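You operate a simulated robot arm through the tools that you are given. There is no shell and no other tool. Be economical: measure what you need, move in short steps, check, and stop when the job is done.

You are at the controls of a simulated two-armed robot. One attempt, no reset.

TASK
Buff both loafers' toes to a shine; stand them on the rack top.
Fine: toes to the wall; the buffing pad goes back on its mat.

The check looks at the end state, three seconds after you hand in, the way a careful person would. Anything else that was tipped, shoved, dropped, spilled or broken makes it a failure.

THE ROBOT
Two 7-joint arms with two-finger parallel grippers on one trunk, on a base that drives. Base frame: it is fixed to the floor where the robot stands at the start and does not move with it; the origin is under the middle of the robot, x ahead of it, y to its left, z up. Readings come in m, rad, newtons and seconds.
The left shoulder is at the start at [0.06, 0.189, 0.953], the right one opposite. With the tool pointing down near the work surface each hand reaches from about 0.1 to 0.32 m from the robot's upright axis, wherever it stands, measured 20 degrees to its own side. Places, roughly: top of the shoe rack [-0.4, -0.6, 0.7]. Payload 3.43 kg a hand.
The TCP of each hand is the grasp point between the finger pads, 0.03 m short of the fingertips. In the tool frame z runs along the fingers and y along their closing line. The gripper opens to 0.094 m. The fingers are 0.028 m wide and 0.01 m thick; the gripper's body (0.05 by 0.096 m) begins 0.055 m behind the TCP.
Orientation is told as [roll, pitch, yaw] about the base's x, y, z axes, in that order, counted from this pose: with the fingers straight down and closing along the base's y, the tool's x points along the base's -x, its y along +y and its z along -z.

THE INTERFACE
- The arms move only by the tool arm_command. It takes "left_rows", "right_rows" or both (then of equal length, played together; a hand with none holds still); each is a list of rows, each a list of 7 numbers: the turn, a rotation vector about the tool's x, y, z in units of 8 degrees (1.0 is 8 degrees), then the shift along the tool's x, y, z in units of 30 mm (1.0 is 30 mm), then the closure, from 0 (fully open) to 1 (shut). In form: [[wx, wy, wz, dx, dy, dz, grip], ...]. A call has 1 to 12 rows; each row shifts and turns the commanded pose from where the row before left it, along the tool's axes as they then stand. A call with a number of a shift or a turn outside -1 to 1 is refused whole. Each row takes 0.2 s and may step no farther than 0.05 m and 0.15 rad from the row before; otherwise, or with a gripper value out of range, the whole call is refused. A pose out of reach is approached as far as the arm can. The call stops where the force on the tool passes 40 N (or 10 N more than at its start, if that is more) or the arm is blocked; 0.2 s more then pass. Each finger travels about 0.153 m/s and halts on what it meets, pressing with about 34 N; the grip force reading is that of the motor and also rises with nothing between the fingers. The clock runs only during rows and for 0.2 s after the last one: add rows that do not move to give the fingers time. It gives the time, the measured TCP pose, the force on the tool (base axes), the opening and the grip force at its end, in the units of the frame above (readings bear some noise), with the torque about the TCP (base axes, N m) and any sound that the robot's microphone picked up.
- Cameras (640 x 400 px; columns grow to the right, rows downward): "scene" is now at [-0.0309, -0.0459, 1.482]; the picture's right is [-0.85, -0.53, 0.00], its down [-0.49, 0.79, -0.36] and it looks along [0.19, -0.31, -0.93] (base axes); focal length 250 px, centre (320, 200). "left" rides on the left gripper at [0.076, -0.014, -0.102] in its tool frame; the picture's right is [0.18, 0.98, 0.00], its down [-0.75, 0.14, -0.64] and it looks along [-0.63, 0.12, 0.77] (tool axes); focal length 243 px, centre (320, 200). "right" rides on the right gripper at [0.076, 0.014, -0.103] in its tool frame; the picture's right is [-0.18, 0.98, 0.00], its down [-0.75, -0.14, -0.64] and it looks along [-0.63, -0.12, 0.77] (tool axes); focal length 243 px, centre (320, 200). There is no depth. A picture from a camera that has moved, and an enlarged one, comes with that camera's place and axes in the base frame and with its lens.
- grab_frame(camera): a new picture of that camera. The clock stands still meanwhile.
- move_column(by): slides the trunk up (or, below 0, down) by that many m; the arms and the scene camera ride with it, the base frame stays. It gives what a move gives, with no picture.
- roll_base(legs): drives the robot by 1 to 6 legs, each [ahead, left, turn to the left] in m, m and rad, along the robot's own axes; the way and the turn of a leg run together, so that a leg with both is an arc; at most 1.5 m and 3.142 rad a leg. The arms and the cameras ride along, it lands a little off, and it stops where it bumps. It gives what a move gives.
- pan_tilt(pan, tilt): turns the head with the scene camera to pan (to the left, within 1.501 rad either way) and tilt (down, from -0.506 to 1.204), counted from straight ahead of the robot. It gives what a move gives.
- close_up(camera, box): a new picture of the part [left, top, right, bottom] of that camera's present view, enlarged. The clock stands still meanwhile.
- close_job(): hands the job in; it is judged then, once.

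Go step by step. Nothing tells you exact positions but the pictures and the camera data: compare them with the known pose of the tool, close in by small moves and look again before you grip or let go. The budget is 120 turns and 88 pictures, counting those below and the enlarged ones. Unless the task says otherwise, let go and move clear before handing in, and close with one line.

The tools are called by a JSON object that holds its "op" and its "data". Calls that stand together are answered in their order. arm_command: Moves the arms, as the interface text tells. Its arguments: {"type":"object","properties":{"left_rows":{"type":"array","items":{"type":"array","items":{"type":"number"}}},"right_rows":{"type":"array","items":{"type":"array","items":{"type":"number"}}}},"required":[]} The other tools are called the same way: move_column (by) slides the trunk up or down; roll_base (legs) drives the base; pan_tilt (pan, tilt) turns the head that bears the scene camera; grab_frame (camera) takes a picture; close_up (camera, box) takes an enlarged picture of a part of a camera's view; close_job () hands the job in.

At the start:

```text
time: 0.0
left_eef_pos: [0.3992, 0.1106, 0.9393]
left_tool_rot: [-0.002, 0.0, 0.001]
left_contact_force: [-0.2, 0.2, 0.0]
left_wrist_torque: [0.0, 0.0, 0.04]
left_width: 0.0938
left_grip_force: 0.1
right_eef_pos: [0.2922, -0.1909, 0.8823]
right_tool_rot: [0.001, 0.0, 0.0]
right_contact_force: [-0.1, -0.2, -0.1]
right_wrist_torque: [-0.04, 0.02, -0.05]
right_width: 0.094
right_grip_force: 0.0
trunk travel left (down, up): [-0.625, 0.365]
robot x, y, heading: [0.0009, 0.0017, 0.001]
head pan, tilt: [-1.016, 1.201]
```

scene: 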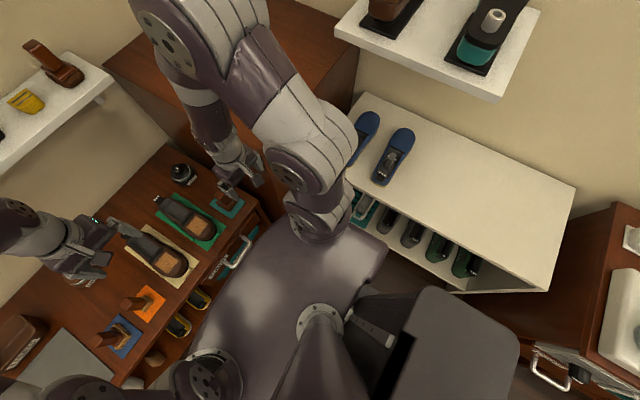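
right: 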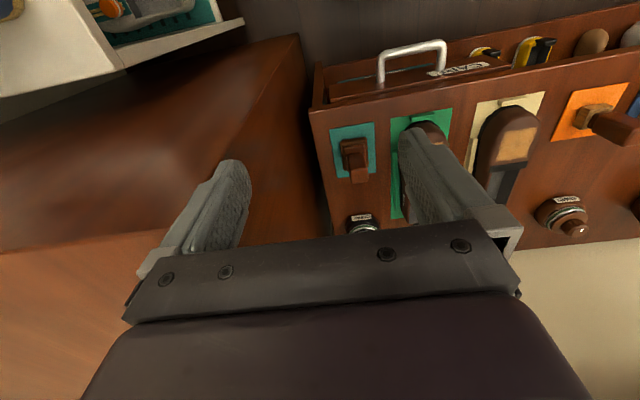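
left: 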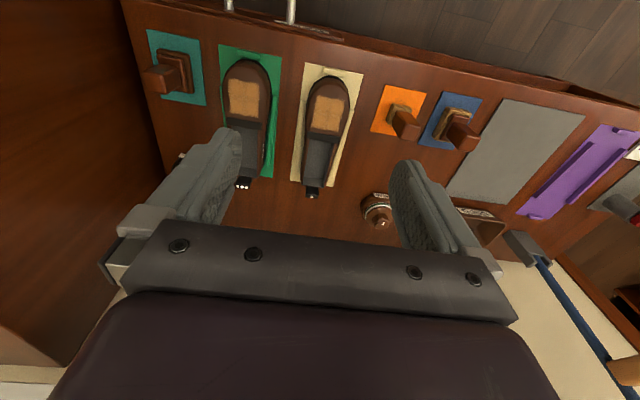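

I see a bench ahead with coloured mats, two brown shoes and some block tools, and the rack to the right rear. I'll look at the bench straight on first.

{"op": "pan_tilt", "data": {"pan": 0.0, "tilt": 0.95}}

{"op": "grab_frame", "data": {"camera": "scene"}}

{"op": "close_up", "data": {"camera": "left", "box": [120, 20, 520, 270]}}

```text
time: 1.3
left_eef_pos: [0.3982, 0.1094, 0.9386]
left_tool_rot: [0.0, 0.0, 0.0]
left_contact_force: [-0.3, 0.8, 0.3]
left_wrist_torque: [-0.01, 0.03, 0.03]
left_width: 0.094
left_grip_force: 0.0
right_eef_pos: [0.2928, -0.1895, 0.8828]
right_tool_rot: [0.001, 0.001, 0.0]
right_contact_force: [-0.1, 0.9, 0.8]
right_wrist_torque: [0.0, 0.02, 0.02]
right_width: 0.0941
right_grip_force: 0.0
trunk travel left (down, up): [-0.625, 0.365]
robot x, y, heading: [-0.0001, -0.0022, 0.001]
head pan, tilt: [0.0, 0.949]
```

```text
84 pictures are left
camera scene: at [0.0123, 0.0015, 1.4982], right [0.0, -1.0, 0.0], down [-0.81, 0.0, -0.58], along [0.58, 0.0, -0.81], focal length 250 px, centre (320, 200)
```

scene: 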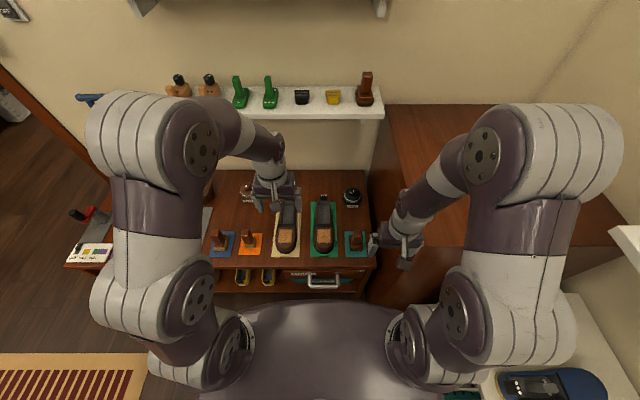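

```text
1.60 times, centred on (320, 145) of left
camera zoom: at [0.3218, 0.0964, 1.042], right [-0.18, 0.98, 0.0], down [0.75, 0.14, 0.64], along [0.63, 0.12, -0.77], focal length 388 px, centre (320, 288)
```

zoom: 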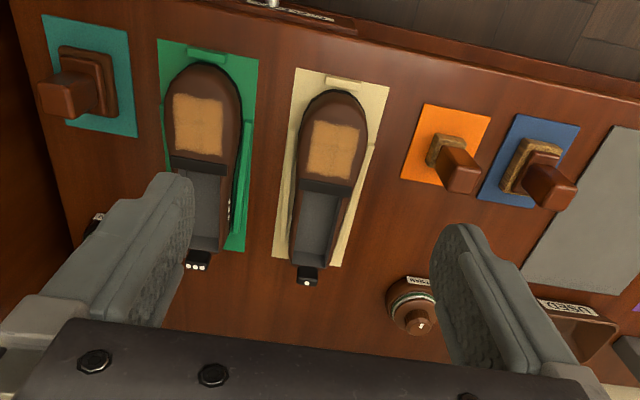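

Two brown loafers with dull toes, and three block tools (on teal, orange and blue mats). I need to tell which tool is the buffing pad, so I zoom in.

{"op": "close_up", "data": {"camera": "scene", "box": [190, 160, 390, 300]}}

{"op": "close_up", "data": {"camera": "left", "box": [360, 60, 640, 260]}}

{"op": "close_up", "data": {"camera": "right", "box": [310, 20, 640, 250]}}

{"op": "close_up", "data": {"camera": "scene", "box": [60, 190, 220, 290]}}

```text
2.86 times, centred on (290, 230) of scene
camera zoom: at [0.0123, 0.0015, 1.4982], right [0.0, -1.0, 0.0], down [-0.81, 0.0, -0.58], along [0.58, 0.0, -0.81], focal length 714 px, centre (406, 114)
```

zoom: 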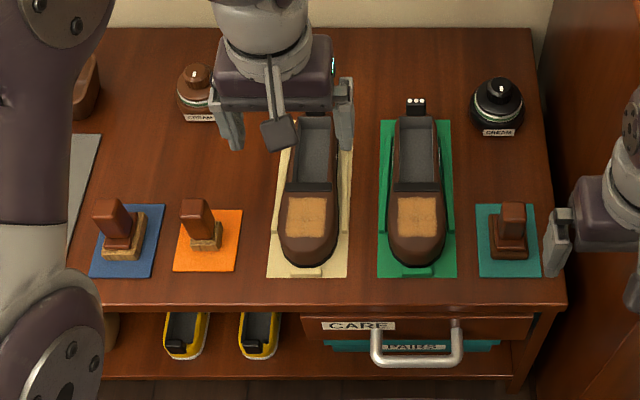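

```text
2.00 times, centred on (500, 160) of left
camera zoom: at [0.3218, 0.0964, 1.042], right [-0.18, 0.98, 0.0], down [0.75, 0.14, 0.64], along [0.63, 0.12, -0.77], focal length 485 px, centre (-40, 280)
```

zoom: 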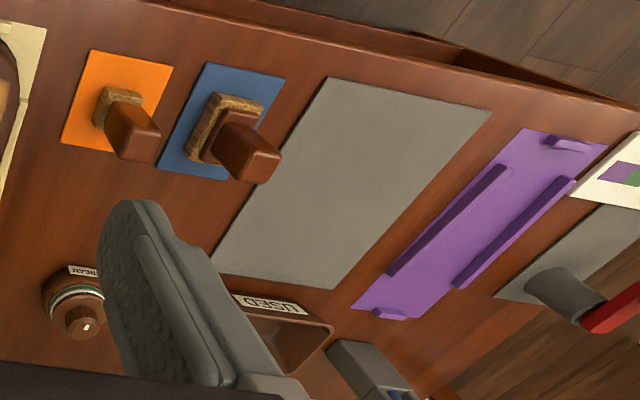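

```text
1.74 times, centred on (475, 135) of right
camera zoom: at [0.2155, -0.1771, 0.9849], right [0.18, 0.98, 0.0], down [0.75, -0.14, 0.64], along [0.63, -0.12, -0.77], focal length 422 px, centre (50, 313)
```

zoom: 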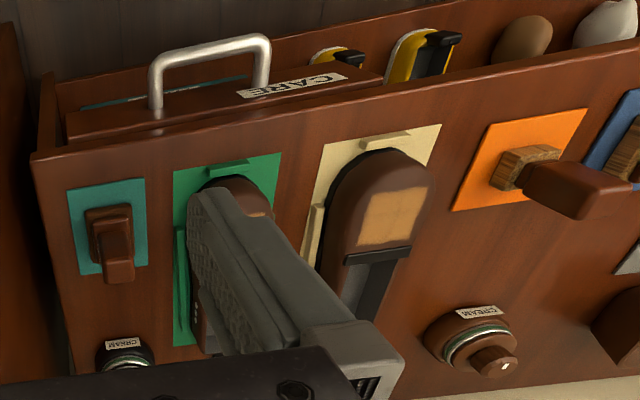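

```text
4.00 times, centred on (140, 240) of scene
camera zoom: at [0.0123, 0.0015, 1.4982], right [0.0, -1.0, 0.0], down [-0.81, 0.0, -0.58], along [0.58, 0.0, -0.81], focal length 999 px, centre (1040, 40)
```

zoom: 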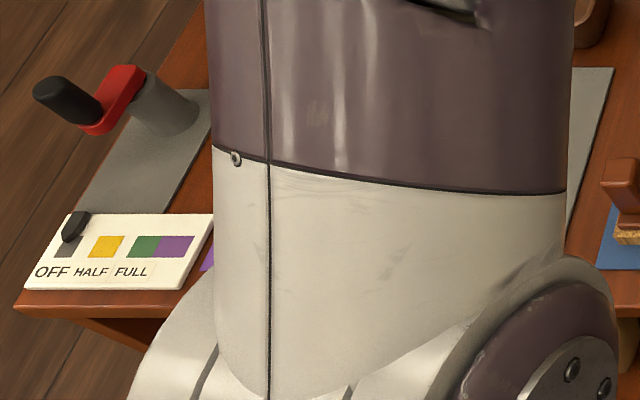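

The orange and blue tools have bristles; the teal-mat tool looks like a pad. I look around at the rack and take a nearer view of the teal tool.

{"op": "pan_tilt", "data": {"pan": -1.5, "tilt": 0.8}}

{"op": "grab_frame", "data": {"camera": "scene"}}

{"op": "close_up", "data": {"camera": "right", "box": [310, 100, 400, 240]}}

```text
time: 2.9
left_eef_pos: [0.3985, 0.1099, 0.9398]
left_tool_rot: [0.001, -0.001, 0.0]
left_contact_force: [0.2, -0.5, 0.3]
left_wrist_torque: [0.0, 0.0, -0.01]
left_width: 0.0939
left_grip_force: 0.1
right_eef_pos: [0.2918, -0.1909, 0.8826]
right_tool_rot: [0.002, 0.0, 0.001]
right_contact_force: [-0.6, -0.4, 0.4]
right_wrist_torque: [-0.01, 0.0, -0.01]
right_width: 0.0942
right_grip_force: 0.0
trunk travel left (down, up): [-0.625, 0.365]
robot x, y, heading: [0.0003, -0.0, -0.0]
head pan, tilt: [-1.499, 0.799]
```

```text
78 pictures are left
camera scene: at [-0.0546, -0.0789, 1.5097], right [-1.0, -0.07, 0.0], down [-0.05, 0.72, -0.7], along [0.05, -0.7, -0.72], focal length 250 px, centre (320, 200)
```

scene: 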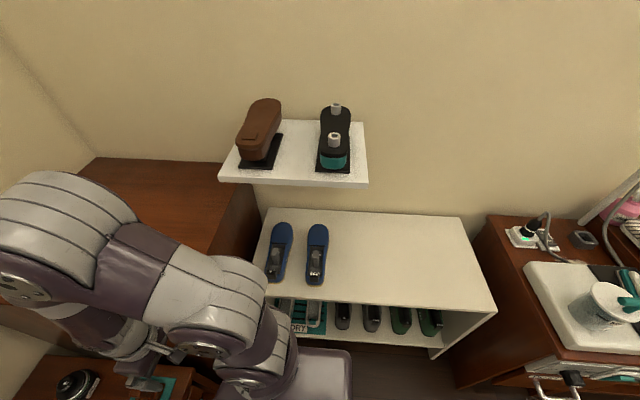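

```text
2.86 times, centred on (355, 170) of right
camera zoom: at [0.2156, -0.1771, 0.9849], right [0.18, 0.98, 0.0], down [0.75, -0.14, 0.64], along [0.63, -0.12, -0.77], focal length 693 px, centre (220, 286)
```

zoom: 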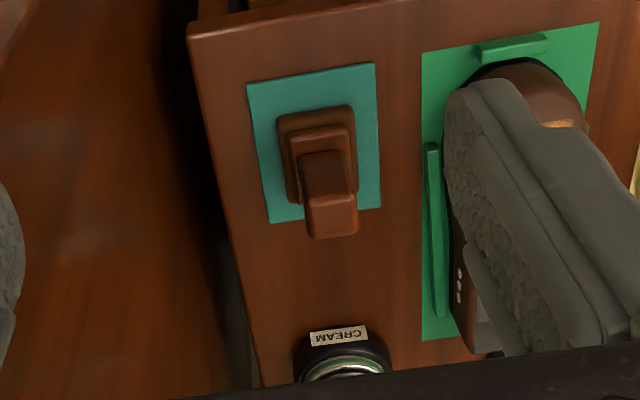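

{"op": "close_up", "data": {"camera": "scene", "box": [240, 200, 460, 350]}}

{"op": "close_up", "data": {"camera": "scene", "box": [210, 80, 380, 190]}}

```text
2.67 times, centred on (350, 275) of scene
camera zoom: at [-0.0546, -0.0789, 1.5097], right [-1.0, -0.07, 0.0], down [-0.05, 0.72, -0.7], along [0.05, -0.7, -0.72], focal length 666 px, centre (240, 0)
```

zoom: 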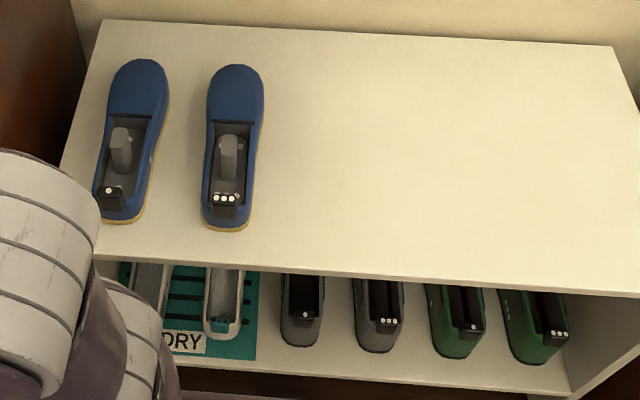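

```text
3.64 times, centred on (295, 135) of scene
camera zoom: at [-0.0546, -0.0789, 1.5097], right [-1.0, -0.07, 0.0], down [-0.05, 0.72, -0.7], along [0.05, -0.7, -0.72], focal length 908 px, centre (411, 436)
```

zoom: 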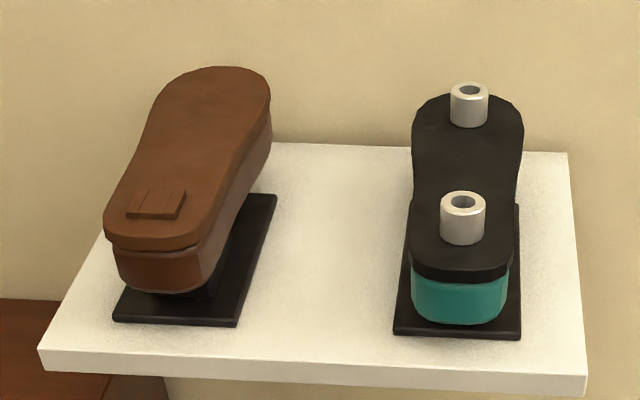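

The brown loafers will stand right of the blue pair (1-dot shoe on the left). I look closer at the three tools and the drawer text to identify the pad.

{"op": "pan_tilt", "data": {"pan": 0.0, "tilt": 0.95}}

{"op": "close_up", "data": {"camera": "scene", "box": [204, 220, 268, 260]}}

{"op": "close_up", "data": {"camera": "scene", "box": [320, 225, 384, 265]}}

{"op": "close_up", "data": {"camera": "scene", "box": [280, 265, 360, 315]}}

{"op": "close_up", "data": {"camera": "scene", "box": [265, 190, 345, 260]}}

```text
time: 4.5
left_eef_pos: [0.398, 0.1094, 0.9387]
left_tool_rot: [0.0, 0.0, -0.003]
left_contact_force: [0.3, -0.3, 0.7]
left_wrist_torque: [-0.02, 0.0, -0.05]
left_width: 0.094
left_grip_force: 0.1
right_eef_pos: [0.2927, -0.1902, 0.8825]
right_tool_rot: [0.0, 0.002, 0.0]
right_contact_force: [0.1, 0.3, -0.3]
right_wrist_torque: [0.01, 0.03, 0.0]
right_width: 0.0939
right_grip_force: 0.0
trunk travel left (down, up): [-0.625, 0.365]
robot x, y, heading: [0.0001, 0.0003, 0.002]
head pan, tilt: [0.0, 0.949]
```

```text
10.00 times, centred on (236, 240) of scene
camera zoom: at [0.0123, 0.0015, 1.4982], right [0.0, -1.0, 0.0], down [-0.81, 0.0, -0.58], along [0.58, 0.0, -0.81], focal length 2498 px, centre (1160, -200)
```

zoom: 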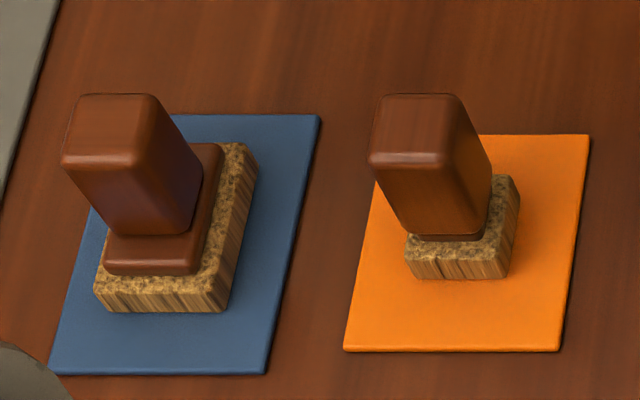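

```text
10.00 times, centred on (352, 245) of scene
camera zoom: at [0.0123, 0.0015, 1.4982], right [0.0, -1.0, 0.0], down [-0.81, 0.0, -0.58], along [0.58, 0.0, -0.81], focal length 2498 px, centre (0, -250)
```

zoom: 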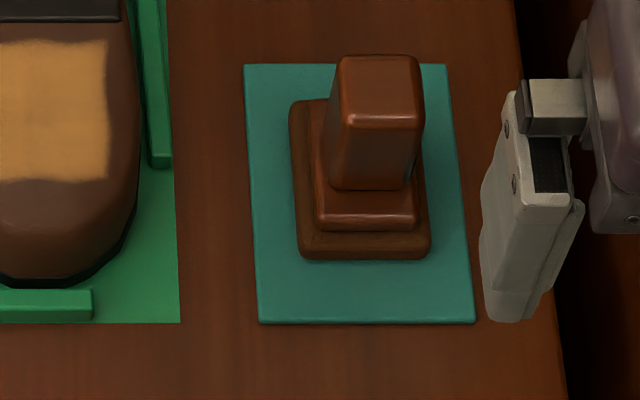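

```text
8.00 times, centred on (320, 290) of scene
camera zoom: at [0.0123, 0.0015, 1.4982], right [0.0, -1.0, 0.0], down [-0.81, 0.0, -0.58], along [0.58, 0.0, -0.81], focal length 1999 px, centre (320, -520)
```

zoom: 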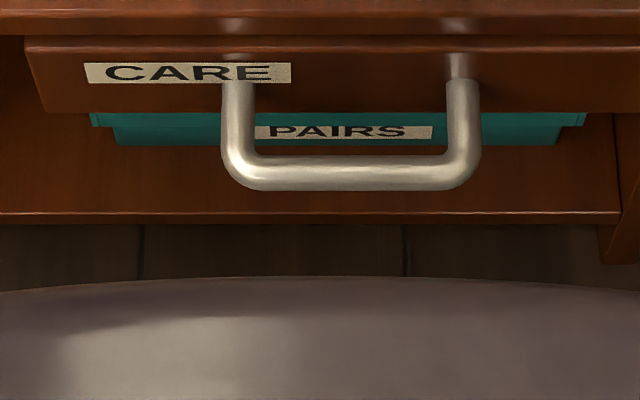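

```text
5.71 times, centred on (305, 225) of scene
camera zoom: at [0.0123, 0.0015, 1.4982], right [0.0, -1.0, 0.0], down [-0.81, 0.0, -0.58], along [0.58, 0.0, -0.81], focal length 1428 px, centre (406, 57)
```

zoom: 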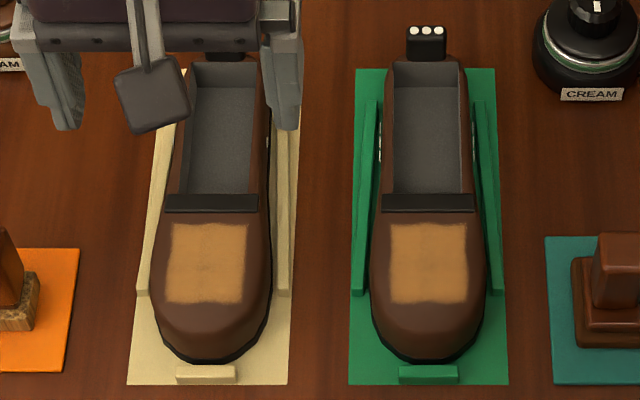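

The teal-mat tool has the brown felt: that's the buffing pad, at about (0.478, -0.15), handle top z≈0.62. There's a tall cabinet near its right; I look at how near it is.

{"op": "pan_tilt", "data": {"pan": -0.6, "tilt": 0.9}}

{"op": "grab_frame", "data": {"camera": "scene"}}

```text
time: 5.5
left_eef_pos: [0.3981, 0.1106, 0.9393]
left_tool_rot: [0.0, 0.0, -0.001]
left_contact_force: [-0.1, 0.5, -0.3]
left_wrist_torque: [-0.05, -0.01, 0.01]
left_width: 0.0941
left_grip_force: 0.0
right_eef_pos: [0.2917, -0.1898, 0.8825]
right_tool_rot: [-0.001, 0.0, -0.001]
right_contact_force: [0.7, -0.4, -0.3]
right_wrist_torque: [0.0, -0.01, 0.03]
right_width: 0.094
right_grip_force: 0.1
trunk travel left (down, up): [-0.625, 0.365]
robot x, y, heading: [-0.0021, -0.0025, 0.003]
head pan, tilt: [-0.6, 0.901]
```

```text
70 pictures are left
camera scene: at [0.0019, -0.041, 1.5018], right [-0.56, -0.83, 0.0], down [-0.65, 0.44, -0.62], along [0.51, -0.35, -0.78], focal length 250 px, centre (320, 200)
```

scene: 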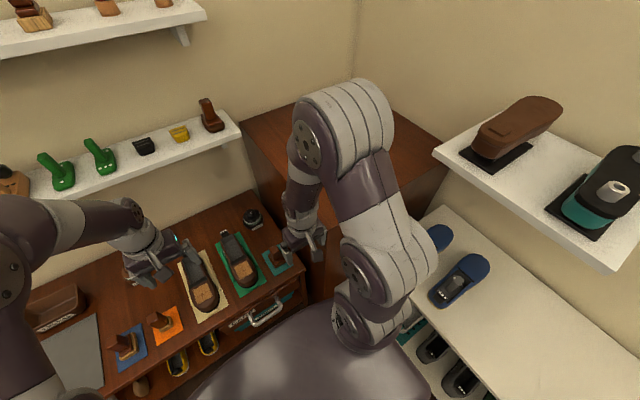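

The arms have elbows up, so approach from above is fine. I'll extend the right hand toward a point above the pad and see how far it reaches.

{"op": "arm_command", "data": {"right_rows": [[0, 0, 0, -0.775, 0.166, 0.6, 0], [0, 0, 0, -0.775, 0.166, 0.6, 0], [0, 0, 0, -0.775, 0.166, 0.6, 0], [0, 0, 0, -0.775, 0.166, 0.6, 0], [0, 0, 0, -0.775, 0.166, 0.6, 0], [0, 0, 0, -0.775, 0.166, 0.6, 0], [0, 0, 0, -0.775, 0.166, 0.6, 0], [0, 0, 0, -0.775, 0.166, 0.6, 0], [0, 0, 0, 0, 0, 0, 0]]}}

```text
time: 7.5
left_eef_pos: [0.3985, 0.1104, 0.9397]
left_tool_rot: [0.001, -0.002, 0.0]
left_contact_force: [-0.2, 1.0, 0.0]
left_wrist_torque: [-0.01, -0.01, -0.03]
left_width: 0.0941
left_grip_force: 0.1
right_eef_pos: [0.4782, -0.1512, 0.7401]
right_tool_rot: [0.0, 0.0, 0.0]
right_contact_force: [0.2, 0.6, -0.7]
right_wrist_torque: [0.04, -0.01, -0.01]
right_width: 0.094
right_grip_force: 0.1
trunk travel left (down, up): [-0.625, 0.365]
robot x, y, heading: [0.0014, -0.0013, 0.0]
head pan, tilt: [-0.6, 0.901]
```

It reached. I check the alignment with the right camera.

{"op": "grab_frame", "data": {"camera": "right"}}

{"op": "close_up", "data": {"camera": "scene", "box": [180, 160, 380, 300]}}

```text
69 pictures are left
camera right: at [0.4012, -0.1375, 0.8425], right [0.18, 0.98, 0.0], down [0.75, -0.14, 0.64], along [0.63, -0.12, -0.77], focal length 243 px, centre (320, 200)
```

right: 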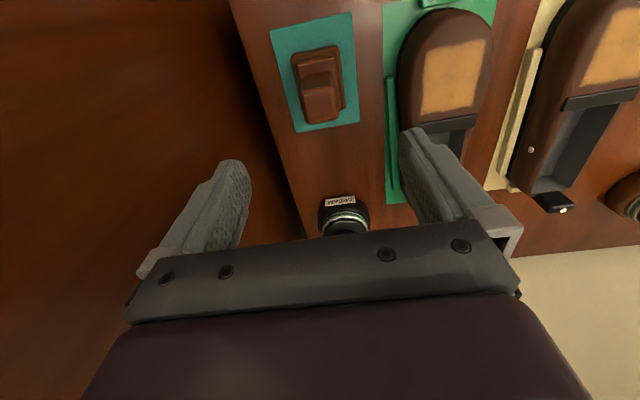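

```text
2.86 times, centred on (280, 230) of scene
camera zoom: at [0.0012, -0.0411, 1.5018], right [-0.56, -0.83, 0.0], down [-0.65, 0.44, -0.62], along [0.51, -0.35, -0.78], focal length 714 px, centre (434, 114)
```

zoom: 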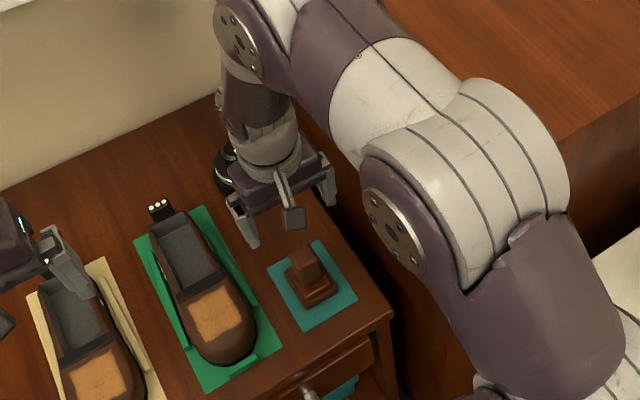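

The pad handle lies right under the hand. I descend to z≈0.603 and close slowly.

{"op": "arm_command", "data": {"right_rows": [[0, 0, 0, 0, 0, 0.92, 0], [0, 0, 0, 0, 0, 0.92, 0], [0, 0, 0, 0, 0, 0.92, 0], [0, 0, 0, 0, 0, 0.92, 0], [0, 0, 0, 0, 0, 0.9, 0], [0, 0, 0, 0, 0, 0, 0]]}}

{"op": "grab_frame", "data": {"camera": "right"}}

{"op": "close_up", "data": {"camera": "scene", "box": [230, 210, 310, 270]}}

```text
time: 8.9
left_eef_pos: [0.398, 0.1103, 0.9397]
left_tool_rot: [0.0, -0.001, 0.001]
left_contact_force: [-1.2, 0.1, 0.7]
left_wrist_torque: [0.01, 0.02, 0.02]
left_width: 0.0941
left_grip_force: 0.1
right_eef_pos: [0.4777, -0.1505, 0.5999]
right_tool_rot: [0.002, 0.001, -0.001]
right_contact_force: [-0.1, 0.0, 0.2]
right_wrist_torque: [0.04, 0.0, -0.05]
right_width: 0.094
right_grip_force: 0.1
trunk travel left (down, up): [-0.625, 0.365]
robot x, y, heading: [0.0021, 0.0011, 0.007]
head pan, tilt: [-0.6, 0.901]
```

```text
67 pictures are left
camera right: at [0.4004, -0.1366, 0.7033], right [0.18, 0.98, 0.0], down [0.75, -0.14, 0.64], along [0.63, -0.12, -0.77], focal length 243 px, centre (320, 200)
```

right: 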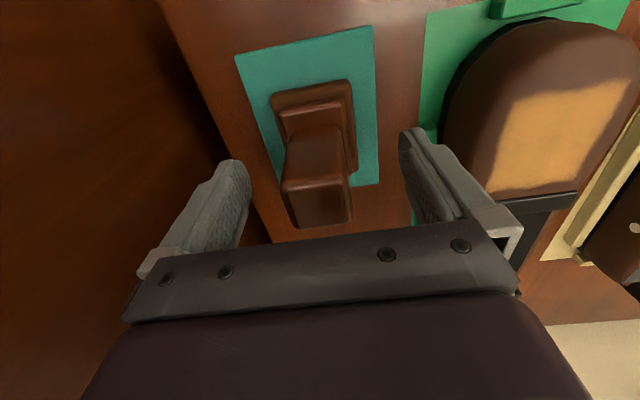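

```text
6.67 times, centred on (270, 240) of scene
camera zoom: at [0.0016, -0.0409, 1.5018], right [-0.56, -0.83, 0.0], down [-0.65, 0.44, -0.62], along [0.51, -0.35, -0.78], focal length 1666 px, centre (653, -67)
```

zoom: 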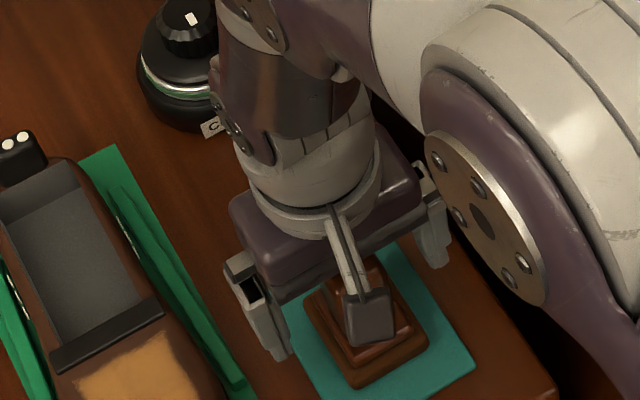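

Well aligned; closing on the handle.

{"op": "arm_command", "data": {"right_rows": [[0, 0, 0, 0.12, 0, 0, 0.3], [0, 0, 0, 0, 0, 0, 0.5], [0, 0, 0, 0, 0, 0, 0.7], [0, 0, 0, 0, 0, 0, 0.9], [0, 0, 0, 0, 0, 0, 1.0], [0, 0, 0, 0, 0, 0, 1.0]]}}

```text
time: 10.3
left_eef_pos: [0.3981, 0.1098, 0.9406]
left_tool_rot: [0.002, 0.001, 0.001]
left_contact_force: [-0.9, 0.1, 0.1]
left_wrist_torque: [-0.01, 0.0, 0.0]
left_width: 0.0937
left_grip_force: 0.0
right_eef_pos: [0.4735, -0.1507, 0.6002]
right_tool_rot: [0.0, 0.0, 0.0]
right_contact_force: [0.7, -0.9, 0.1]
right_wrist_torque: [0.0, -0.07, -0.1]
right_width: 0.0377
right_grip_force: 34.7
trunk travel left (down, up): [-0.625, 0.365]
robot x, y, heading: [0.0017, 0.0008, -0.003]
head pan, tilt: [-0.6, 0.901]
```

Gripped (width 0.038). Lift and move over the green-mat loafer's toe.

{"op": "arm_command", "data": {"right_rows": [[0, 0, 0, 0, 0, -0.5, 1], [0, 0, 0, 0, 0, -1, 1], [0, 0, 0, 0, 0, -1, 1], [0, 0, 0, 0, 0, -1, 1], [0, 0, 0, -0.05, 0.91, 0, 1], [0, 0, 0, -0.05, 0.91, 0, 1], [0, 0, 0, -0.05, 0.91, 0, 1], [0, 0, 0, -0.05, 0.91, 0, 1], [0, 0, 0, -0.05, 0.91, 0, 1], [0, 0, 0, 0, 0, 0, 1]]}}

{"op": "grab_frame", "data": {"camera": "right"}}

{"op": "close_up", "data": {"camera": "scene", "box": [170, 200, 290, 300]}}

{"op": "grab_frame", "data": {"camera": "left"}}

```text
time: 12.5
left_eef_pos: [0.3983, 0.1101, 0.9391]
left_tool_rot: [-0.001, 0.0, 0.002]
left_contact_force: [0.4, -0.9, -0.9]
left_wrist_torque: [0.04, 0.01, 0.02]
left_width: 0.0939
left_grip_force: 0.1
right_eef_pos: [0.4814, -0.015, 0.7062]
right_tool_rot: [-0.001, 0.001, 0.0]
right_contact_force: [-1.2, -0.7, -0.6]
right_wrist_torque: [-0.02, 0.02, 0.04]
right_width: 0.0373
right_grip_force: 34.4
trunk travel left (down, up): [-0.625, 0.365]
robot x, y, heading: [0.0051, 0.0022, 0.001]
head pan, tilt: [-0.6, 0.901]
```

```text
65 pictures are left
camera right: at [0.4046, -0.0011, 0.8084], right [0.18, 0.98, 0.0], down [0.75, -0.14, 0.64], along [0.63, -0.12, -0.77], focal length 243 px, centre (320, 200)
```

right: 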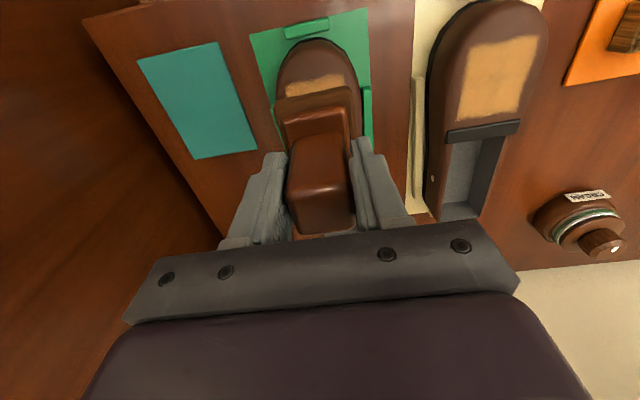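

```text
4.00 times, centred on (230, 250) of scene
camera zoom: at [0.0022, -0.0416, 1.5018], right [-0.56, -0.83, 0.0], down [-0.65, 0.44, -0.62], along [0.51, -0.35, -0.78], focal length 999 px, centre (680, 0)
```

zoom: 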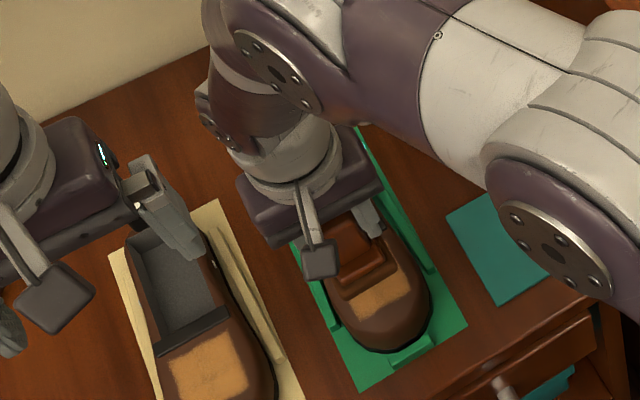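

```text
63 pictures are left
camera left: at [0.322, 0.096, 1.042], right [-0.18, 0.98, 0.0], down [0.75, 0.14, 0.64], along [0.63, 0.12, -0.77], focal length 243 px, centre (320, 200)
```

left: 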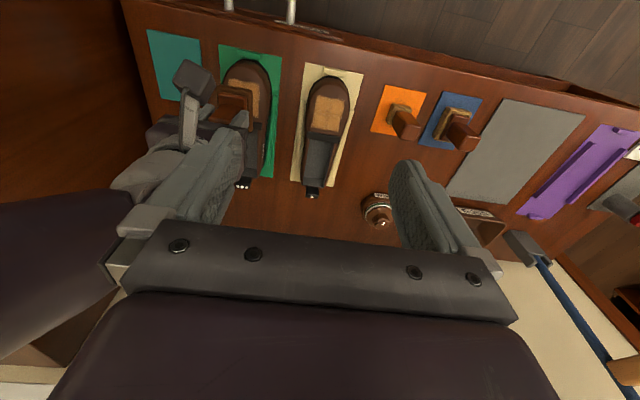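

Pad is over the toe. Descend gently to find contact.

{"op": "arm_command", "data": {"right_rows": [[0, 0, 0, 0, 0, 0.5, 1], [0, 0, 0, 0, 0, 0.5, 1], [0, 0, 0, 0, 0, 0.33, 1], [0, 0, 0, 0, 0, 0.1, 1], [0, 0, 0, 0, 0, 0, 1]]}}

```text
time: 13.7
left_eef_pos: [0.3984, 0.1103, 0.9409]
left_tool_rot: [-0.001, 0.0, -0.001]
left_contact_force: [0.4, -0.4, 0.9]
left_wrist_torque: [-0.01, 0.0, 0.04]
left_width: 0.0938
left_grip_force: 0.1
right_eef_pos: [0.4829, -0.0139, 0.6616]
right_tool_rot: [0.0, 0.001, -0.001]
right_contact_force: [0.4, 0.4, -0.5]
right_wrist_torque: [0.01, 0.02, 0.0]
right_width: 0.0374
right_grip_force: 34.3
trunk travel left (down, up): [-0.625, 0.365]
robot x, y, heading: [0.0015, 0.0004, 0.004]
head pan, tilt: [-0.6, 0.901]
```

{"op": "arm_command", "data": {"right_rows": [[0, 0, 0, 0, 0, 0.12, 1], [0, 0, 0, 0, 0, 0.12, 1], [0, 0, 0, 0, 0, 0, 1]]}}

{"op": "close_up", "data": {"camera": "right", "box": [220, 20, 420, 145]}}

```text
time: 14.5
left_eef_pos: [0.3981, 0.1103, 0.9392]
left_tool_rot: [0.0, -0.001, 0.001]
left_contact_force: [-0.5, -0.1, -0.5]
left_wrist_torque: [-0.01, 0.0, 0.01]
left_width: 0.0943
left_grip_force: 0.0
right_eef_pos: [0.4831, -0.0144, 0.6548]
right_tool_rot: [0.0, 0.002, -0.001]
right_contact_force: [0.0, 0.2, -0.7]
right_wrist_torque: [-0.02, 0.03, 0.04]
right_width: 0.0375
right_grip_force: 34.4
trunk travel left (down, up): [-0.625, 0.365]
robot x, y, heading: [0.004, -0.0, -0.001]
head pan, tilt: [-0.6, 0.901]
```

```text
3.20 times, centred on (320, 82) of right
camera zoom: at [0.4052, -0.0011, 0.7579], right [0.18, 0.98, 0.0], down [0.75, -0.14, 0.64], along [0.63, -0.12, -0.77], focal length 776 px, centre (320, 576)
```

zoom: 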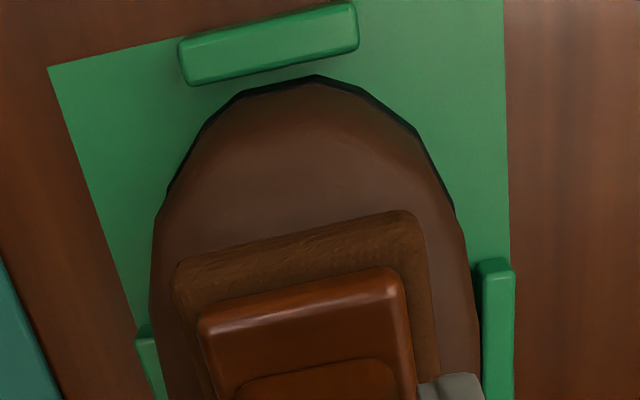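

{"op": "arm_command", "data": {"right_rows": [[0, 0, 0, 0, 0, 0.1, 1], [0, 0, 0, 0, 0, 0.1, 1], [0, 0, 0, 0, 0, 0, 1]]}}

```text
time: 15.3
left_eef_pos: [0.3974, 0.1096, 0.9399]
left_tool_rot: [0.0, -0.002, 0.0]
left_contact_force: [0.4, 0.4, -0.5]
left_wrist_torque: [0.01, 0.03, -0.03]
left_width: 0.0939
left_grip_force: 0.0
right_eef_pos: [0.482, -0.0143, 0.6513]
right_tool_rot: [-0.001, 0.001, -0.001]
right_contact_force: [-0.5, 0.0, -1.3]
right_wrist_torque: [-0.01, 0.02, 0.02]
right_width: 0.0375
right_grip_force: 34.1
trunk travel left (down, up): [-0.625, 0.365]
robot x, y, heading: [0.0015, 0.0033, 0.001]
head pan, tilt: [-0.6, 0.901]
```

{"op": "arm_command", "data": {"right_rows": [[0, 0, 0, 0, 0, 0.1, 1], [0, 0, 0, 0, 0, 0.1, 1], [0, 0, 0, 0, 0, 0, 1]]}}

```text
time: 16.2
left_eef_pos: [0.3954, 0.1087, 0.9408]
left_tool_rot: [0.0, -0.002, -0.001]
left_contact_force: [-0.8, -0.3, -0.3]
left_wrist_torque: [-0.04, 0.01, 0.0]
left_width: 0.094
left_grip_force: 0.0
right_eef_pos: [0.4832, -0.0139, 0.6476]
right_tool_rot: [0.001, -0.008, -0.001]
right_contact_force: [-11.0, -5.1, 25.4]
right_wrist_torque: [-0.13, 0.37, -0.06]
right_width: 0.0376
right_grip_force: 33.7
trunk travel left (down, up): [-0.625, 0.365]
robot x, y, heading: [-0.0007, -0.0005, 0.005]
head pan, tilt: [-0.6, 0.901]
stopped in row 3 (right hand): the force on the tool passed its limit at 41 N (the readings are from after the stop); the commanded pose is now the measured one
```

Contact at z≈0.648. Back off slightly for a light pressure.

{"op": "arm_command", "data": {"right_rows": [[0, 0, 0, 0, 0, -0.03, 1], [0, 0, 0, 0, 0, 0, 1]]}}

```text
time: 16.8
left_eef_pos: [0.3964, 0.1089, 0.941]
left_tool_rot: [-0.001, -0.003, 0.001]
left_contact_force: [0.0, -0.5, 0.2]
left_wrist_torque: [-0.02, -0.04, 0.02]
left_width: 0.0942
left_grip_force: 0.1
right_eef_pos: [0.4822, -0.0151, 0.6482]
right_tool_rot: [0.002, -0.008, -0.001]
right_contact_force: [-7.3, -4.8, 19.9]
right_wrist_torque: [-0.23, -0.04, -0.12]
right_width: 0.0374
right_grip_force: 33.9
trunk travel left (down, up): [-0.625, 0.365]
robot x, y, heading: [0.003, -0.0, 0.002]
head pan, tilt: [-0.6, 0.901]
```

{"op": "arm_command", "data": {"right_rows": [[0, 0, 0, 0, 0, -0.03, 1], [0, 0, 0, 0, 0.25, 0, 1], [0, 0, 0, 0, -0.25, 0, 1], [0, 0, 0, 0, -0.25, 0, 1], [0, 0, 0, 0, 0.25, 0, 1], [0, 0, 0, 0.25, 0, 0, 1], [0, 0, 0, -0.25, 0, 0, 1], [0, 0, 0, 0, 0, 0, 1]]}}

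```text
time: 18.6
left_eef_pos: [0.3955, 0.1096, 0.9394]
left_tool_rot: [0.0, -0.004, 0.001]
left_contact_force: [1.1, 0.3, 0.8]
left_wrist_torque: [0.02, 0.0, -0.02]
left_width: 0.0943
left_grip_force: 0.1
right_eef_pos: [0.4822, -0.014, 0.6477]
right_tool_rot: [-0.001, -0.003, 0.0]
right_contact_force: [-8.6, 0.0, 12.8]
right_wrist_torque: [0.1, 0.02, 0.0]
right_width: 0.0377
right_grip_force: 33.9
trunk travel left (down, up): [-0.625, 0.365]
robot x, y, heading: [-0.0039, -0.0013, 0.0]
head pan, tilt: [-0.6, 0.901]
```

Contact holds at about 13 N. More strokes, then lift and look.

{"op": "arm_command", "data": {"right_rows": [[0, 0, 0, 0.35, 0, 0, 1], [0, 0, 0, 0.35, 0, 0.03, 1], [0, 0, 0, -0.35, 0, -0.03, 1], [0, 0, 0, -0.35, 0, 0, 1], [0, 0, 0, 0, 0.35, 0, 1], [0, 0, 0, 0, -0.35, 0, 1], [0, 0, 0, 0, -0.35, 0, 1], [0, 0, 0, 0, 0.35, 0, 1], [0, 0, 0, 0.35, 0, 0, 1], [0, 0, 0, -0.35, 0, 0, 1], [0, 0, 0, 0, 0, 0, 1]]}}

{"op": "arm_command", "data": {"right_rows": [[0, 0, 0, 0, 0, -0.5, 1], [0, 0, 0, 0, 0, -1, 1], [0, 0, 0, 0, 0, -0.5, 1], [0, 0, 0, 0, 1, 0, 1], [0, 0, 0, 0, 1, 0, 1], [0, 0, 0, 0, 1, 0, 1], [0, 0, 0, 0, 1, 0, 1], [0, 0, 0, 0, 1, 0, 1]]}}

{"op": "close_up", "data": {"camera": "scene", "box": [170, 200, 290, 300]}}

{"op": "grab_frame", "data": {"camera": "right"}}

```text
time: 21.0
left_eef_pos: [0.3956, 0.1095, 0.9391]
left_tool_rot: [0.0, -0.002, 0.0]
left_contact_force: [0.3, -0.7, -0.2]
left_wrist_torque: [0.02, 0.01, 0.02]
left_width: 0.0938
left_grip_force: 0.0
right_eef_pos: [0.4825, -0.0133, 0.6472]
right_tool_rot: [0.0, -0.005, -0.001]
right_contact_force: [-6.4, -0.5, 10.2]
right_wrist_torque: [0.01, 0.02, -0.06]
right_width: 0.0379
right_grip_force: 33.6
trunk travel left (down, up): [-0.625, 0.365]
robot x, y, heading: [-0.0003, -0.0024, -0.003]
head pan, tilt: [-0.6, 0.901]
```

```text
time: 22.4
left_eef_pos: [0.3958, 0.1152, 0.9372]
left_tool_rot: [0.009, 0.012, 0.006]
left_contact_force: [-3.9, 23.6, 1.0]
left_wrist_torque: [-1.55, -0.23, 0.16]
left_width: 0.0804
left_grip_force: 0.1
right_eef_pos: [0.4866, 0.0637, 0.7051]
right_tool_rot: [0.0, -0.002, -0.011]
right_contact_force: [-0.5, -0.1, -1.2]
right_wrist_torque: [0.01, -0.01, -0.01]
right_width: 0.0374
right_grip_force: 34.4
trunk travel left (down, up): [-0.625, 0.365]
robot x, y, heading: [0.0021, -0.0008, -0.002]
head pan, tilt: [-0.6, 0.901]
stopped in row 6 (left hand): the force on the tool passed its limit at 88 N (the readings are from after the stop); the commanded pose is now the measured one
```

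```text
4.00 times, centred on (230, 250) of scene
camera zoom: at [0.0022, -0.0405, 1.5018], right [-0.57, -0.82, 0.0], down [-0.65, 0.44, -0.62], along [0.51, -0.35, -0.78], focal length 999 px, centre (680, 0)
```

zoom: 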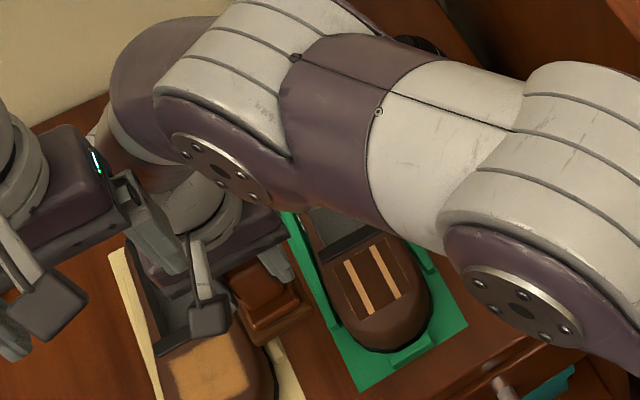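

```text
60 pictures are left
camera right: at [0.4087, 0.0784, 0.808], right [0.19, 0.98, 0.0], down [0.75, -0.15, 0.64], along [0.63, -0.13, -0.77], focal length 243 px, centre (320, 200)
```

right: 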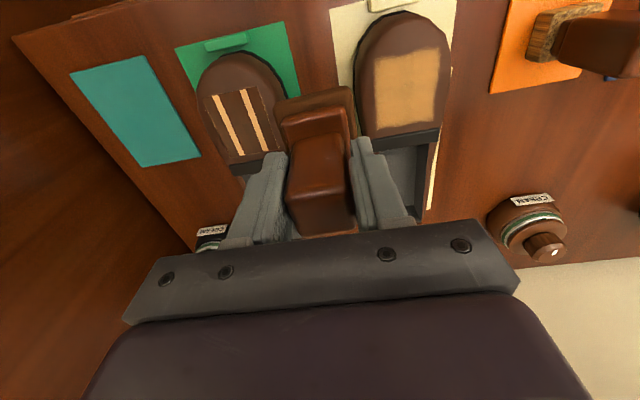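

The arms touched, but nothing dropped; two stripes of cream remain on the green shoe's toe. I separate the arms, sending the left hand aside.

{"op": "arm_command", "data": {"right_rows": [[0, 0, 0, 0, -1, 0, 1], [0, 0, 0, 0, -1, 0, 1], [0, 0, 0, 0, -0.5, 0, 1], [0, 0, 0, 0, 0, 0, 1], [0, 0, 0, 0, 0, 0, 1], [0, 0, 0, 0, 0, 0, 1], [0, 0, 0, 0, 0, 0, 1]], "left_rows": [[0, 0, 0, 0, 0.3, 0, 0], [0, 0, 0, 0.5, 1, 0, 0], [0, 0, 0, 0.5, 1, 0, 0], [0, 0, 0, 0.5, 1, 0, 0], [0, 0, 0, 0.5, 1, 0, 0], [0, 0, 0, 0.5, 1, 0, 0], [0, 0, 0, 0, 0, 0, 0]]}}

{"op": "pan_tilt", "data": {"pan": 0.0, "tilt": 0.95}}

{"op": "grab_frame", "data": {"camera": "scene"}}

{"op": "close_up", "data": {"camera": "right", "box": [200, 0, 480, 170]}}

```text
time: 24.0
left_eef_pos: [0.32, 0.2731, 0.9386]
left_tool_rot: [0.007, 0.01, 0.005]
left_contact_force: [-0.3, 0.4, 0.0]
left_wrist_torque: [-0.03, -0.01, -0.01]
left_width: 0.094
left_grip_force: 0.1
right_eef_pos: [0.486, -0.0095, 0.7048]
right_tool_rot: [0.002, -0.005, -0.007]
right_contact_force: [0.1, -0.3, -0.5]
right_wrist_torque: [0.0, 0.0, 0.0]
right_width: 0.0376
right_grip_force: 34.0
trunk travel left (down, up): [-0.625, 0.365]
robot x, y, heading: [0.0022, 0.001, -0.001]
head pan, tilt: [-0.6, 0.901]
```

```text
time: 25.0
left_eef_pos: [0.3199, 0.2724, 0.9382]
left_tool_rot: [0.007, 0.01, 0.005]
left_contact_force: [0.2, -0.3, -0.3]
left_wrist_torque: [-0.02, 0.02, 0.03]
left_width: 0.0938
left_grip_force: 0.1
right_eef_pos: [0.4866, -0.0082, 0.7054]
right_tool_rot: [0.0, -0.003, -0.01]
right_contact_force: [0.8, 0.4, -1.4]
right_wrist_torque: [-0.02, -0.01, -0.01]
right_width: 0.0375
right_grip_force: 34.1
trunk travel left (down, up): [-0.625, 0.365]
robot x, y, heading: [-0.0002, 0.0006, -0.006]
head pan, tilt: [0.0, 0.949]
```

```text
59 pictures are left
camera scene: at [0.0124, 0.0015, 1.4982], right [0.0, -1.0, 0.0], down [-0.81, 0.0, -0.58], along [0.58, 0.0, -0.81], focal length 250 px, centre (320, 200)
```

scene: 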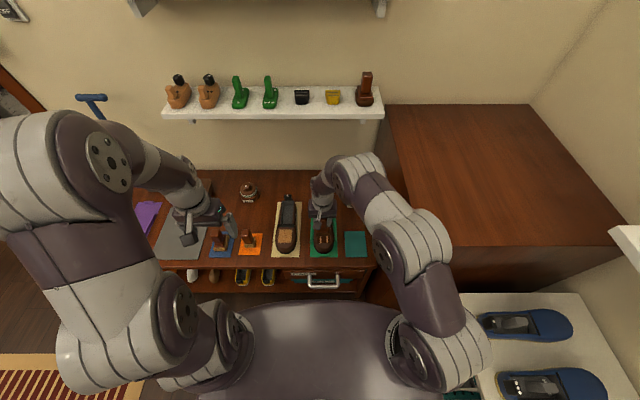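

```text
2.29 times, centred on (340, 85) of right
camera zoom: at [0.4091, 0.0048, 0.808], right [0.19, 0.98, 0.0], down [0.75, -0.15, 0.64], along [0.63, -0.12, -0.76], focal length 555 px, centre (274, 463)
```

zoom: 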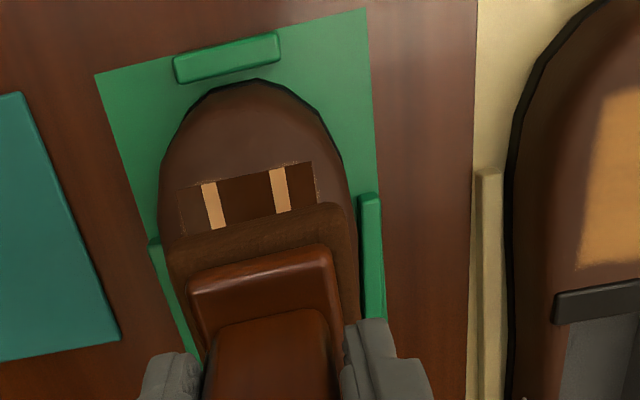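

Stripes run lengthwise, so I'll stroke along x at several sideways offsets.

{"op": "arm_command", "data": {"right_rows": [[0, 0, 0, 0.1, -0.17, 0.9, 1], [0, 0, 0, 0, 0, 0.7, 1], [0, 0, 0, 0, 0, 0.2, 1], [0, 0, 0, 0, 0, 0.1, 1], [0, 0, 0, 0, 0, 0, 1]]}}

```text
time: 26.2
left_eef_pos: [0.3195, 0.2738, 0.9399]
left_tool_rot: [0.007, 0.01, 0.005]
left_contact_force: [0.6, -0.5, 0.3]
left_wrist_torque: [-0.02, -0.02, 0.03]
left_width: 0.0937
left_grip_force: 0.0
right_eef_pos: [0.4828, -0.0147, 0.649]
right_tool_rot: [0.0, -0.003, -0.009]
right_contact_force: [0.1, 0.1, -0.9]
right_wrist_torque: [0.02, 0.01, 0.0]
right_width: 0.0373
right_grip_force: 33.7
trunk travel left (down, up): [-0.625, 0.365]
robot x, y, heading: [-0.0019, -0.0012, 0.002]
head pan, tilt: [0.0, 0.949]
```

{"op": "arm_command", "data": {"right_rows": [[0, 0, 0, 0, 0, 0.07, 1], [0, 0, 0, 0, 0, 0.03, 1], [0, 0, 0, 0, 0, 0, 1]]}}

```text
time: 27.0
left_eef_pos: [0.3195, 0.2729, 0.9382]
left_tool_rot: [0.008, 0.008, 0.005]
left_contact_force: [-0.3, 0.0, -0.1]
left_wrist_torque: [0.0, 0.0, -0.03]
left_width: 0.0941
left_grip_force: 0.1
right_eef_pos: [0.482, -0.0147, 0.6469]
right_tool_rot: [0.003, -0.005, -0.009]
right_contact_force: [1.9, -2.2, 5.2]
right_wrist_torque: [-0.15, -0.16, -0.01]
right_width: 0.0375
right_grip_force: 33.5
trunk travel left (down, up): [-0.625, 0.365]
robot x, y, heading: [0.0039, 0.0011, -0.005]
head pan, tilt: [0.0, 0.949]
```

{"op": "arm_command", "data": {"right_rows": [[0, 0, 0, 0, 0.2, 0.03, 1], [0, 0, 0, 0.5, 0, 0, 1], [0, 0, 0, -0.5, 0, 0, 1], [0, 0, 0, 0, 0.2, 0, 1], [0, 0, 0, 0.5, 0, 0, 1], [0, 0, 0, -0.5, 0, 0, 1], [0, 0, 0, 0, 0.2, 0, 1], [0, 0, 0, 0.5, 0, 0, 1], [0, 0, 0, -0.5, 0, 0, 1], [0, 0, 0, 0, -0.3, 0, 1], [0, 0, 0, 0, -0.3, 0, 1], [0, 0, 0, 0, 0, 0, 1]]}}

{"op": "arm_command", "data": {"right_rows": [[0, 0, 0, 0, -0.2, 0, 1], [0, 0, 0, 0.5, 0, 0, 1], [0, 0, 0, -0.5, 0, 0, 1], [0, 0, 0, 0, -0.2, 0, 1], [0, 0, 0, 0.5, 0, 0, 1], [0, 0, 0, -0.5, 0, 0, 1], [0, 0, 0, 0, -0.2, 0, 1], [0, 0, 0, 0.5, 0, 0, 1], [0, 0, 0, -0.5, 0, 0, 1], [0, 0, 0, 0, 0.3, 0, 1], [0, 0, 0, 0, 0.3, 0, 1], [0, 0, 0, 0, 0, 0, 1]]}}

{"op": "arm_command", "data": {"right_rows": [[0, 0, 0, 0, 0, -0.5, 1], [0, 0, 0, 0, 0, -1, 1], [0, 0, 0, 0, 0, -0.5, 1], [0, 0, 0, 0, 1, 0, 1], [0, 0, 0, 0, 1, 0, 1], [0, 0, 0, 0, 1, 0, 1], [0, 0, 0, 0, 1, 0, 1], [0, 0, 0, 0, 1, 0, 1], [0, 0, 0, 0, 0, 0, 1]]}}

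{"op": "close_up", "data": {"camera": "right", "box": [120, 0, 460, 180]}}

```text
time: 29.6
left_eef_pos: [0.3181, 0.2741, 0.9396]
left_tool_rot: [0.006, 0.01, 0.004]
left_contact_force: [-0.1, -0.2, 0.0]
left_wrist_torque: [0.0, -0.01, -0.01]
left_width: 0.094
left_grip_force: 0.1
right_eef_pos: [0.4823, -0.013, 0.6469]
right_tool_rot: [0.002, -0.007, -0.01]
right_contact_force: [2.5, 8.7, 15.7]
right_wrist_torque: [0.31, -0.3, 0.17]
right_width: 0.0374
right_grip_force: 33.9
trunk travel left (down, up): [-0.625, 0.365]
robot x, y, heading: [-0.0003, 0.0044, 0.002]
head pan, tilt: [0.0, 0.949]
```

```text
time: 30.4
left_eef_pos: [0.3177, 0.2726, 0.9407]
left_tool_rot: [0.006, 0.006, 0.006]
left_contact_force: [0.4, -0.3, -0.8]
left_wrist_torque: [-0.01, 0.01, -0.01]
left_width: 0.0938
left_grip_force: 0.0
right_eef_pos: [0.4722, -0.0204, 0.6466]
right_tool_rot: [-0.003, 0.006, -0.007]
right_contact_force: [-18.3, 1.3, 31.4]
right_wrist_torque: [-0.08, -0.08, 0.06]
right_width: 0.0376
right_grip_force: 34.2
trunk travel left (down, up): [-0.625, 0.365]
robot x, y, heading: [0.0026, 0.001, -0.001]
head pan, tilt: [0.0, 0.949]
stopped in row 4 (right hand): the force on the tool passed its limit at 46 N (the readings are from after the stop); the commanded pose is now the measured one
```

```text
time: 32.4
left_eef_pos: [0.3192, 0.2733, 0.9397]
left_tool_rot: [0.007, 0.009, 0.005]
left_contact_force: [-0.7, -0.6, -0.4]
left_wrist_torque: [-0.01, 0.0, 0.01]
left_width: 0.094
left_grip_force: 0.2
right_eef_pos: [0.4762, 0.1287, 0.7021]
right_tool_rot: [-0.003, 0.009, -0.007]
right_contact_force: [-0.2, -0.7, -0.8]
right_wrist_torque: [0.02, 0.06, -0.01]
right_width: 0.0375
right_grip_force: 34.1
trunk travel left (down, up): [-0.625, 0.365]
robot x, y, heading: [-0.0021, 0.0011, 0.003]
head pan, tilt: [0.0, 0.949]
```

```text
1.88 times, centred on (290, 90) of right
camera zoom: at [0.3998, 0.1434, 0.8051], right [0.19, 0.98, 0.0], down [0.76, -0.15, 0.64], along [0.62, -0.13, -0.77], focal length 457 px, centre (376, 407)
```

zoom: 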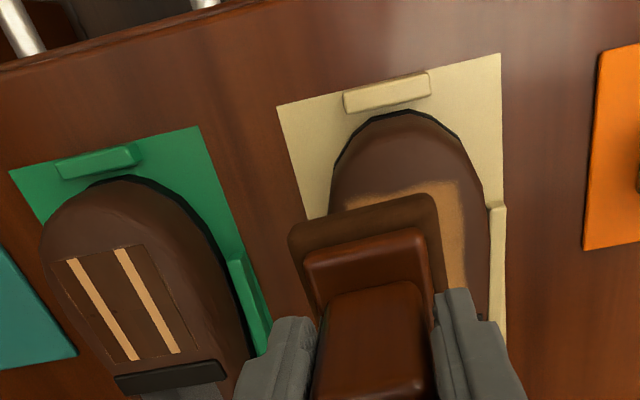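

{"op": "close_up", "data": {"camera": "right", "box": [130, 90, 260, 210]}}

{"op": "close_up", "data": {"camera": "scene", "box": [270, 210, 350, 260]}}

```text
3.33 times, centred on (195, 150) of right
camera zoom: at [0.3998, 0.1434, 0.8051], right [0.19, 0.98, 0.0], down [0.76, -0.15, 0.64], along [0.62, -0.13, -0.77], focal length 809 px, centre (737, 367)
```

zoom: 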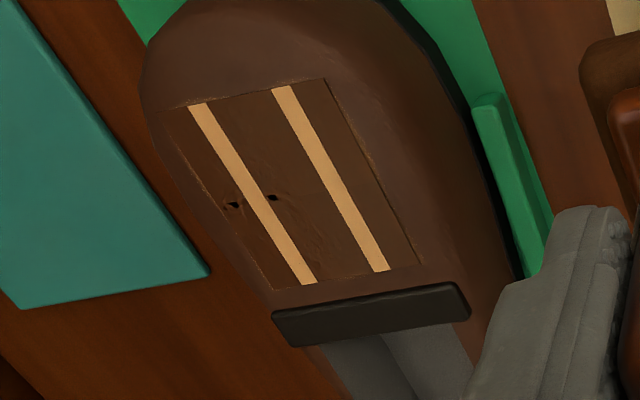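

```text
8.00 times, centred on (310, 235) of scene
camera zoom: at [0.0122, 0.001, 1.4982], right [0.0, -1.0, 0.0], down [-0.81, 0.0, -0.58], along [0.58, 0.0, -0.81], focal length 1999 px, centre (400, -80)
```

zoom: 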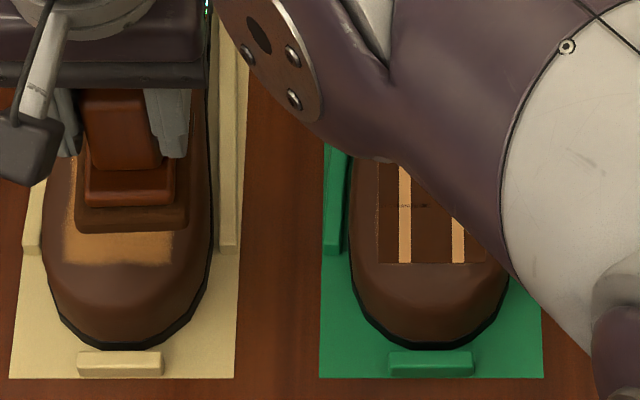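

The two bright, sharp bars look exactly the same after the second round – I take them as the glossy shine marks. Now the cream-mat shoe, where I'll compare.

{"op": "arm_command", "data": {"right_rows": [[0, 0, 0, -0.23, 0.3, 0.8, 1], [0, 0, 0, 0, 0, 0.7, 1], [0, 0, 0, 0, 0, 0.2, 1], [0, 0, 0, 0, 0, 0.06, 1], [0, 0, 0, 0, 0, 0.06, 1], [0, 0, 0, 0, 0, 0, 1]]}}

```text
time: 33.8
left_eef_pos: [0.3202, 0.2721, 0.9378]
left_tool_rot: [0.006, 0.009, 0.003]
left_contact_force: [0.7, 0.4, 0.2]
left_wrist_torque: [0.0, -0.01, 0.01]
left_width: 0.0937
left_grip_force: 0.1
right_eef_pos: [0.4841, 0.1374, 0.6496]
right_tool_rot: [-0.003, 0.011, -0.011]
right_contact_force: [-0.1, 0.3, -0.2]
right_wrist_torque: [0.01, 0.04, 0.0]
right_width: 0.0374
right_grip_force: 34.1
trunk travel left (down, up): [-0.625, 0.365]
robot x, y, heading: [-0.0002, 0.0008, -0.004]
head pan, tilt: [0.0, 0.949]
```

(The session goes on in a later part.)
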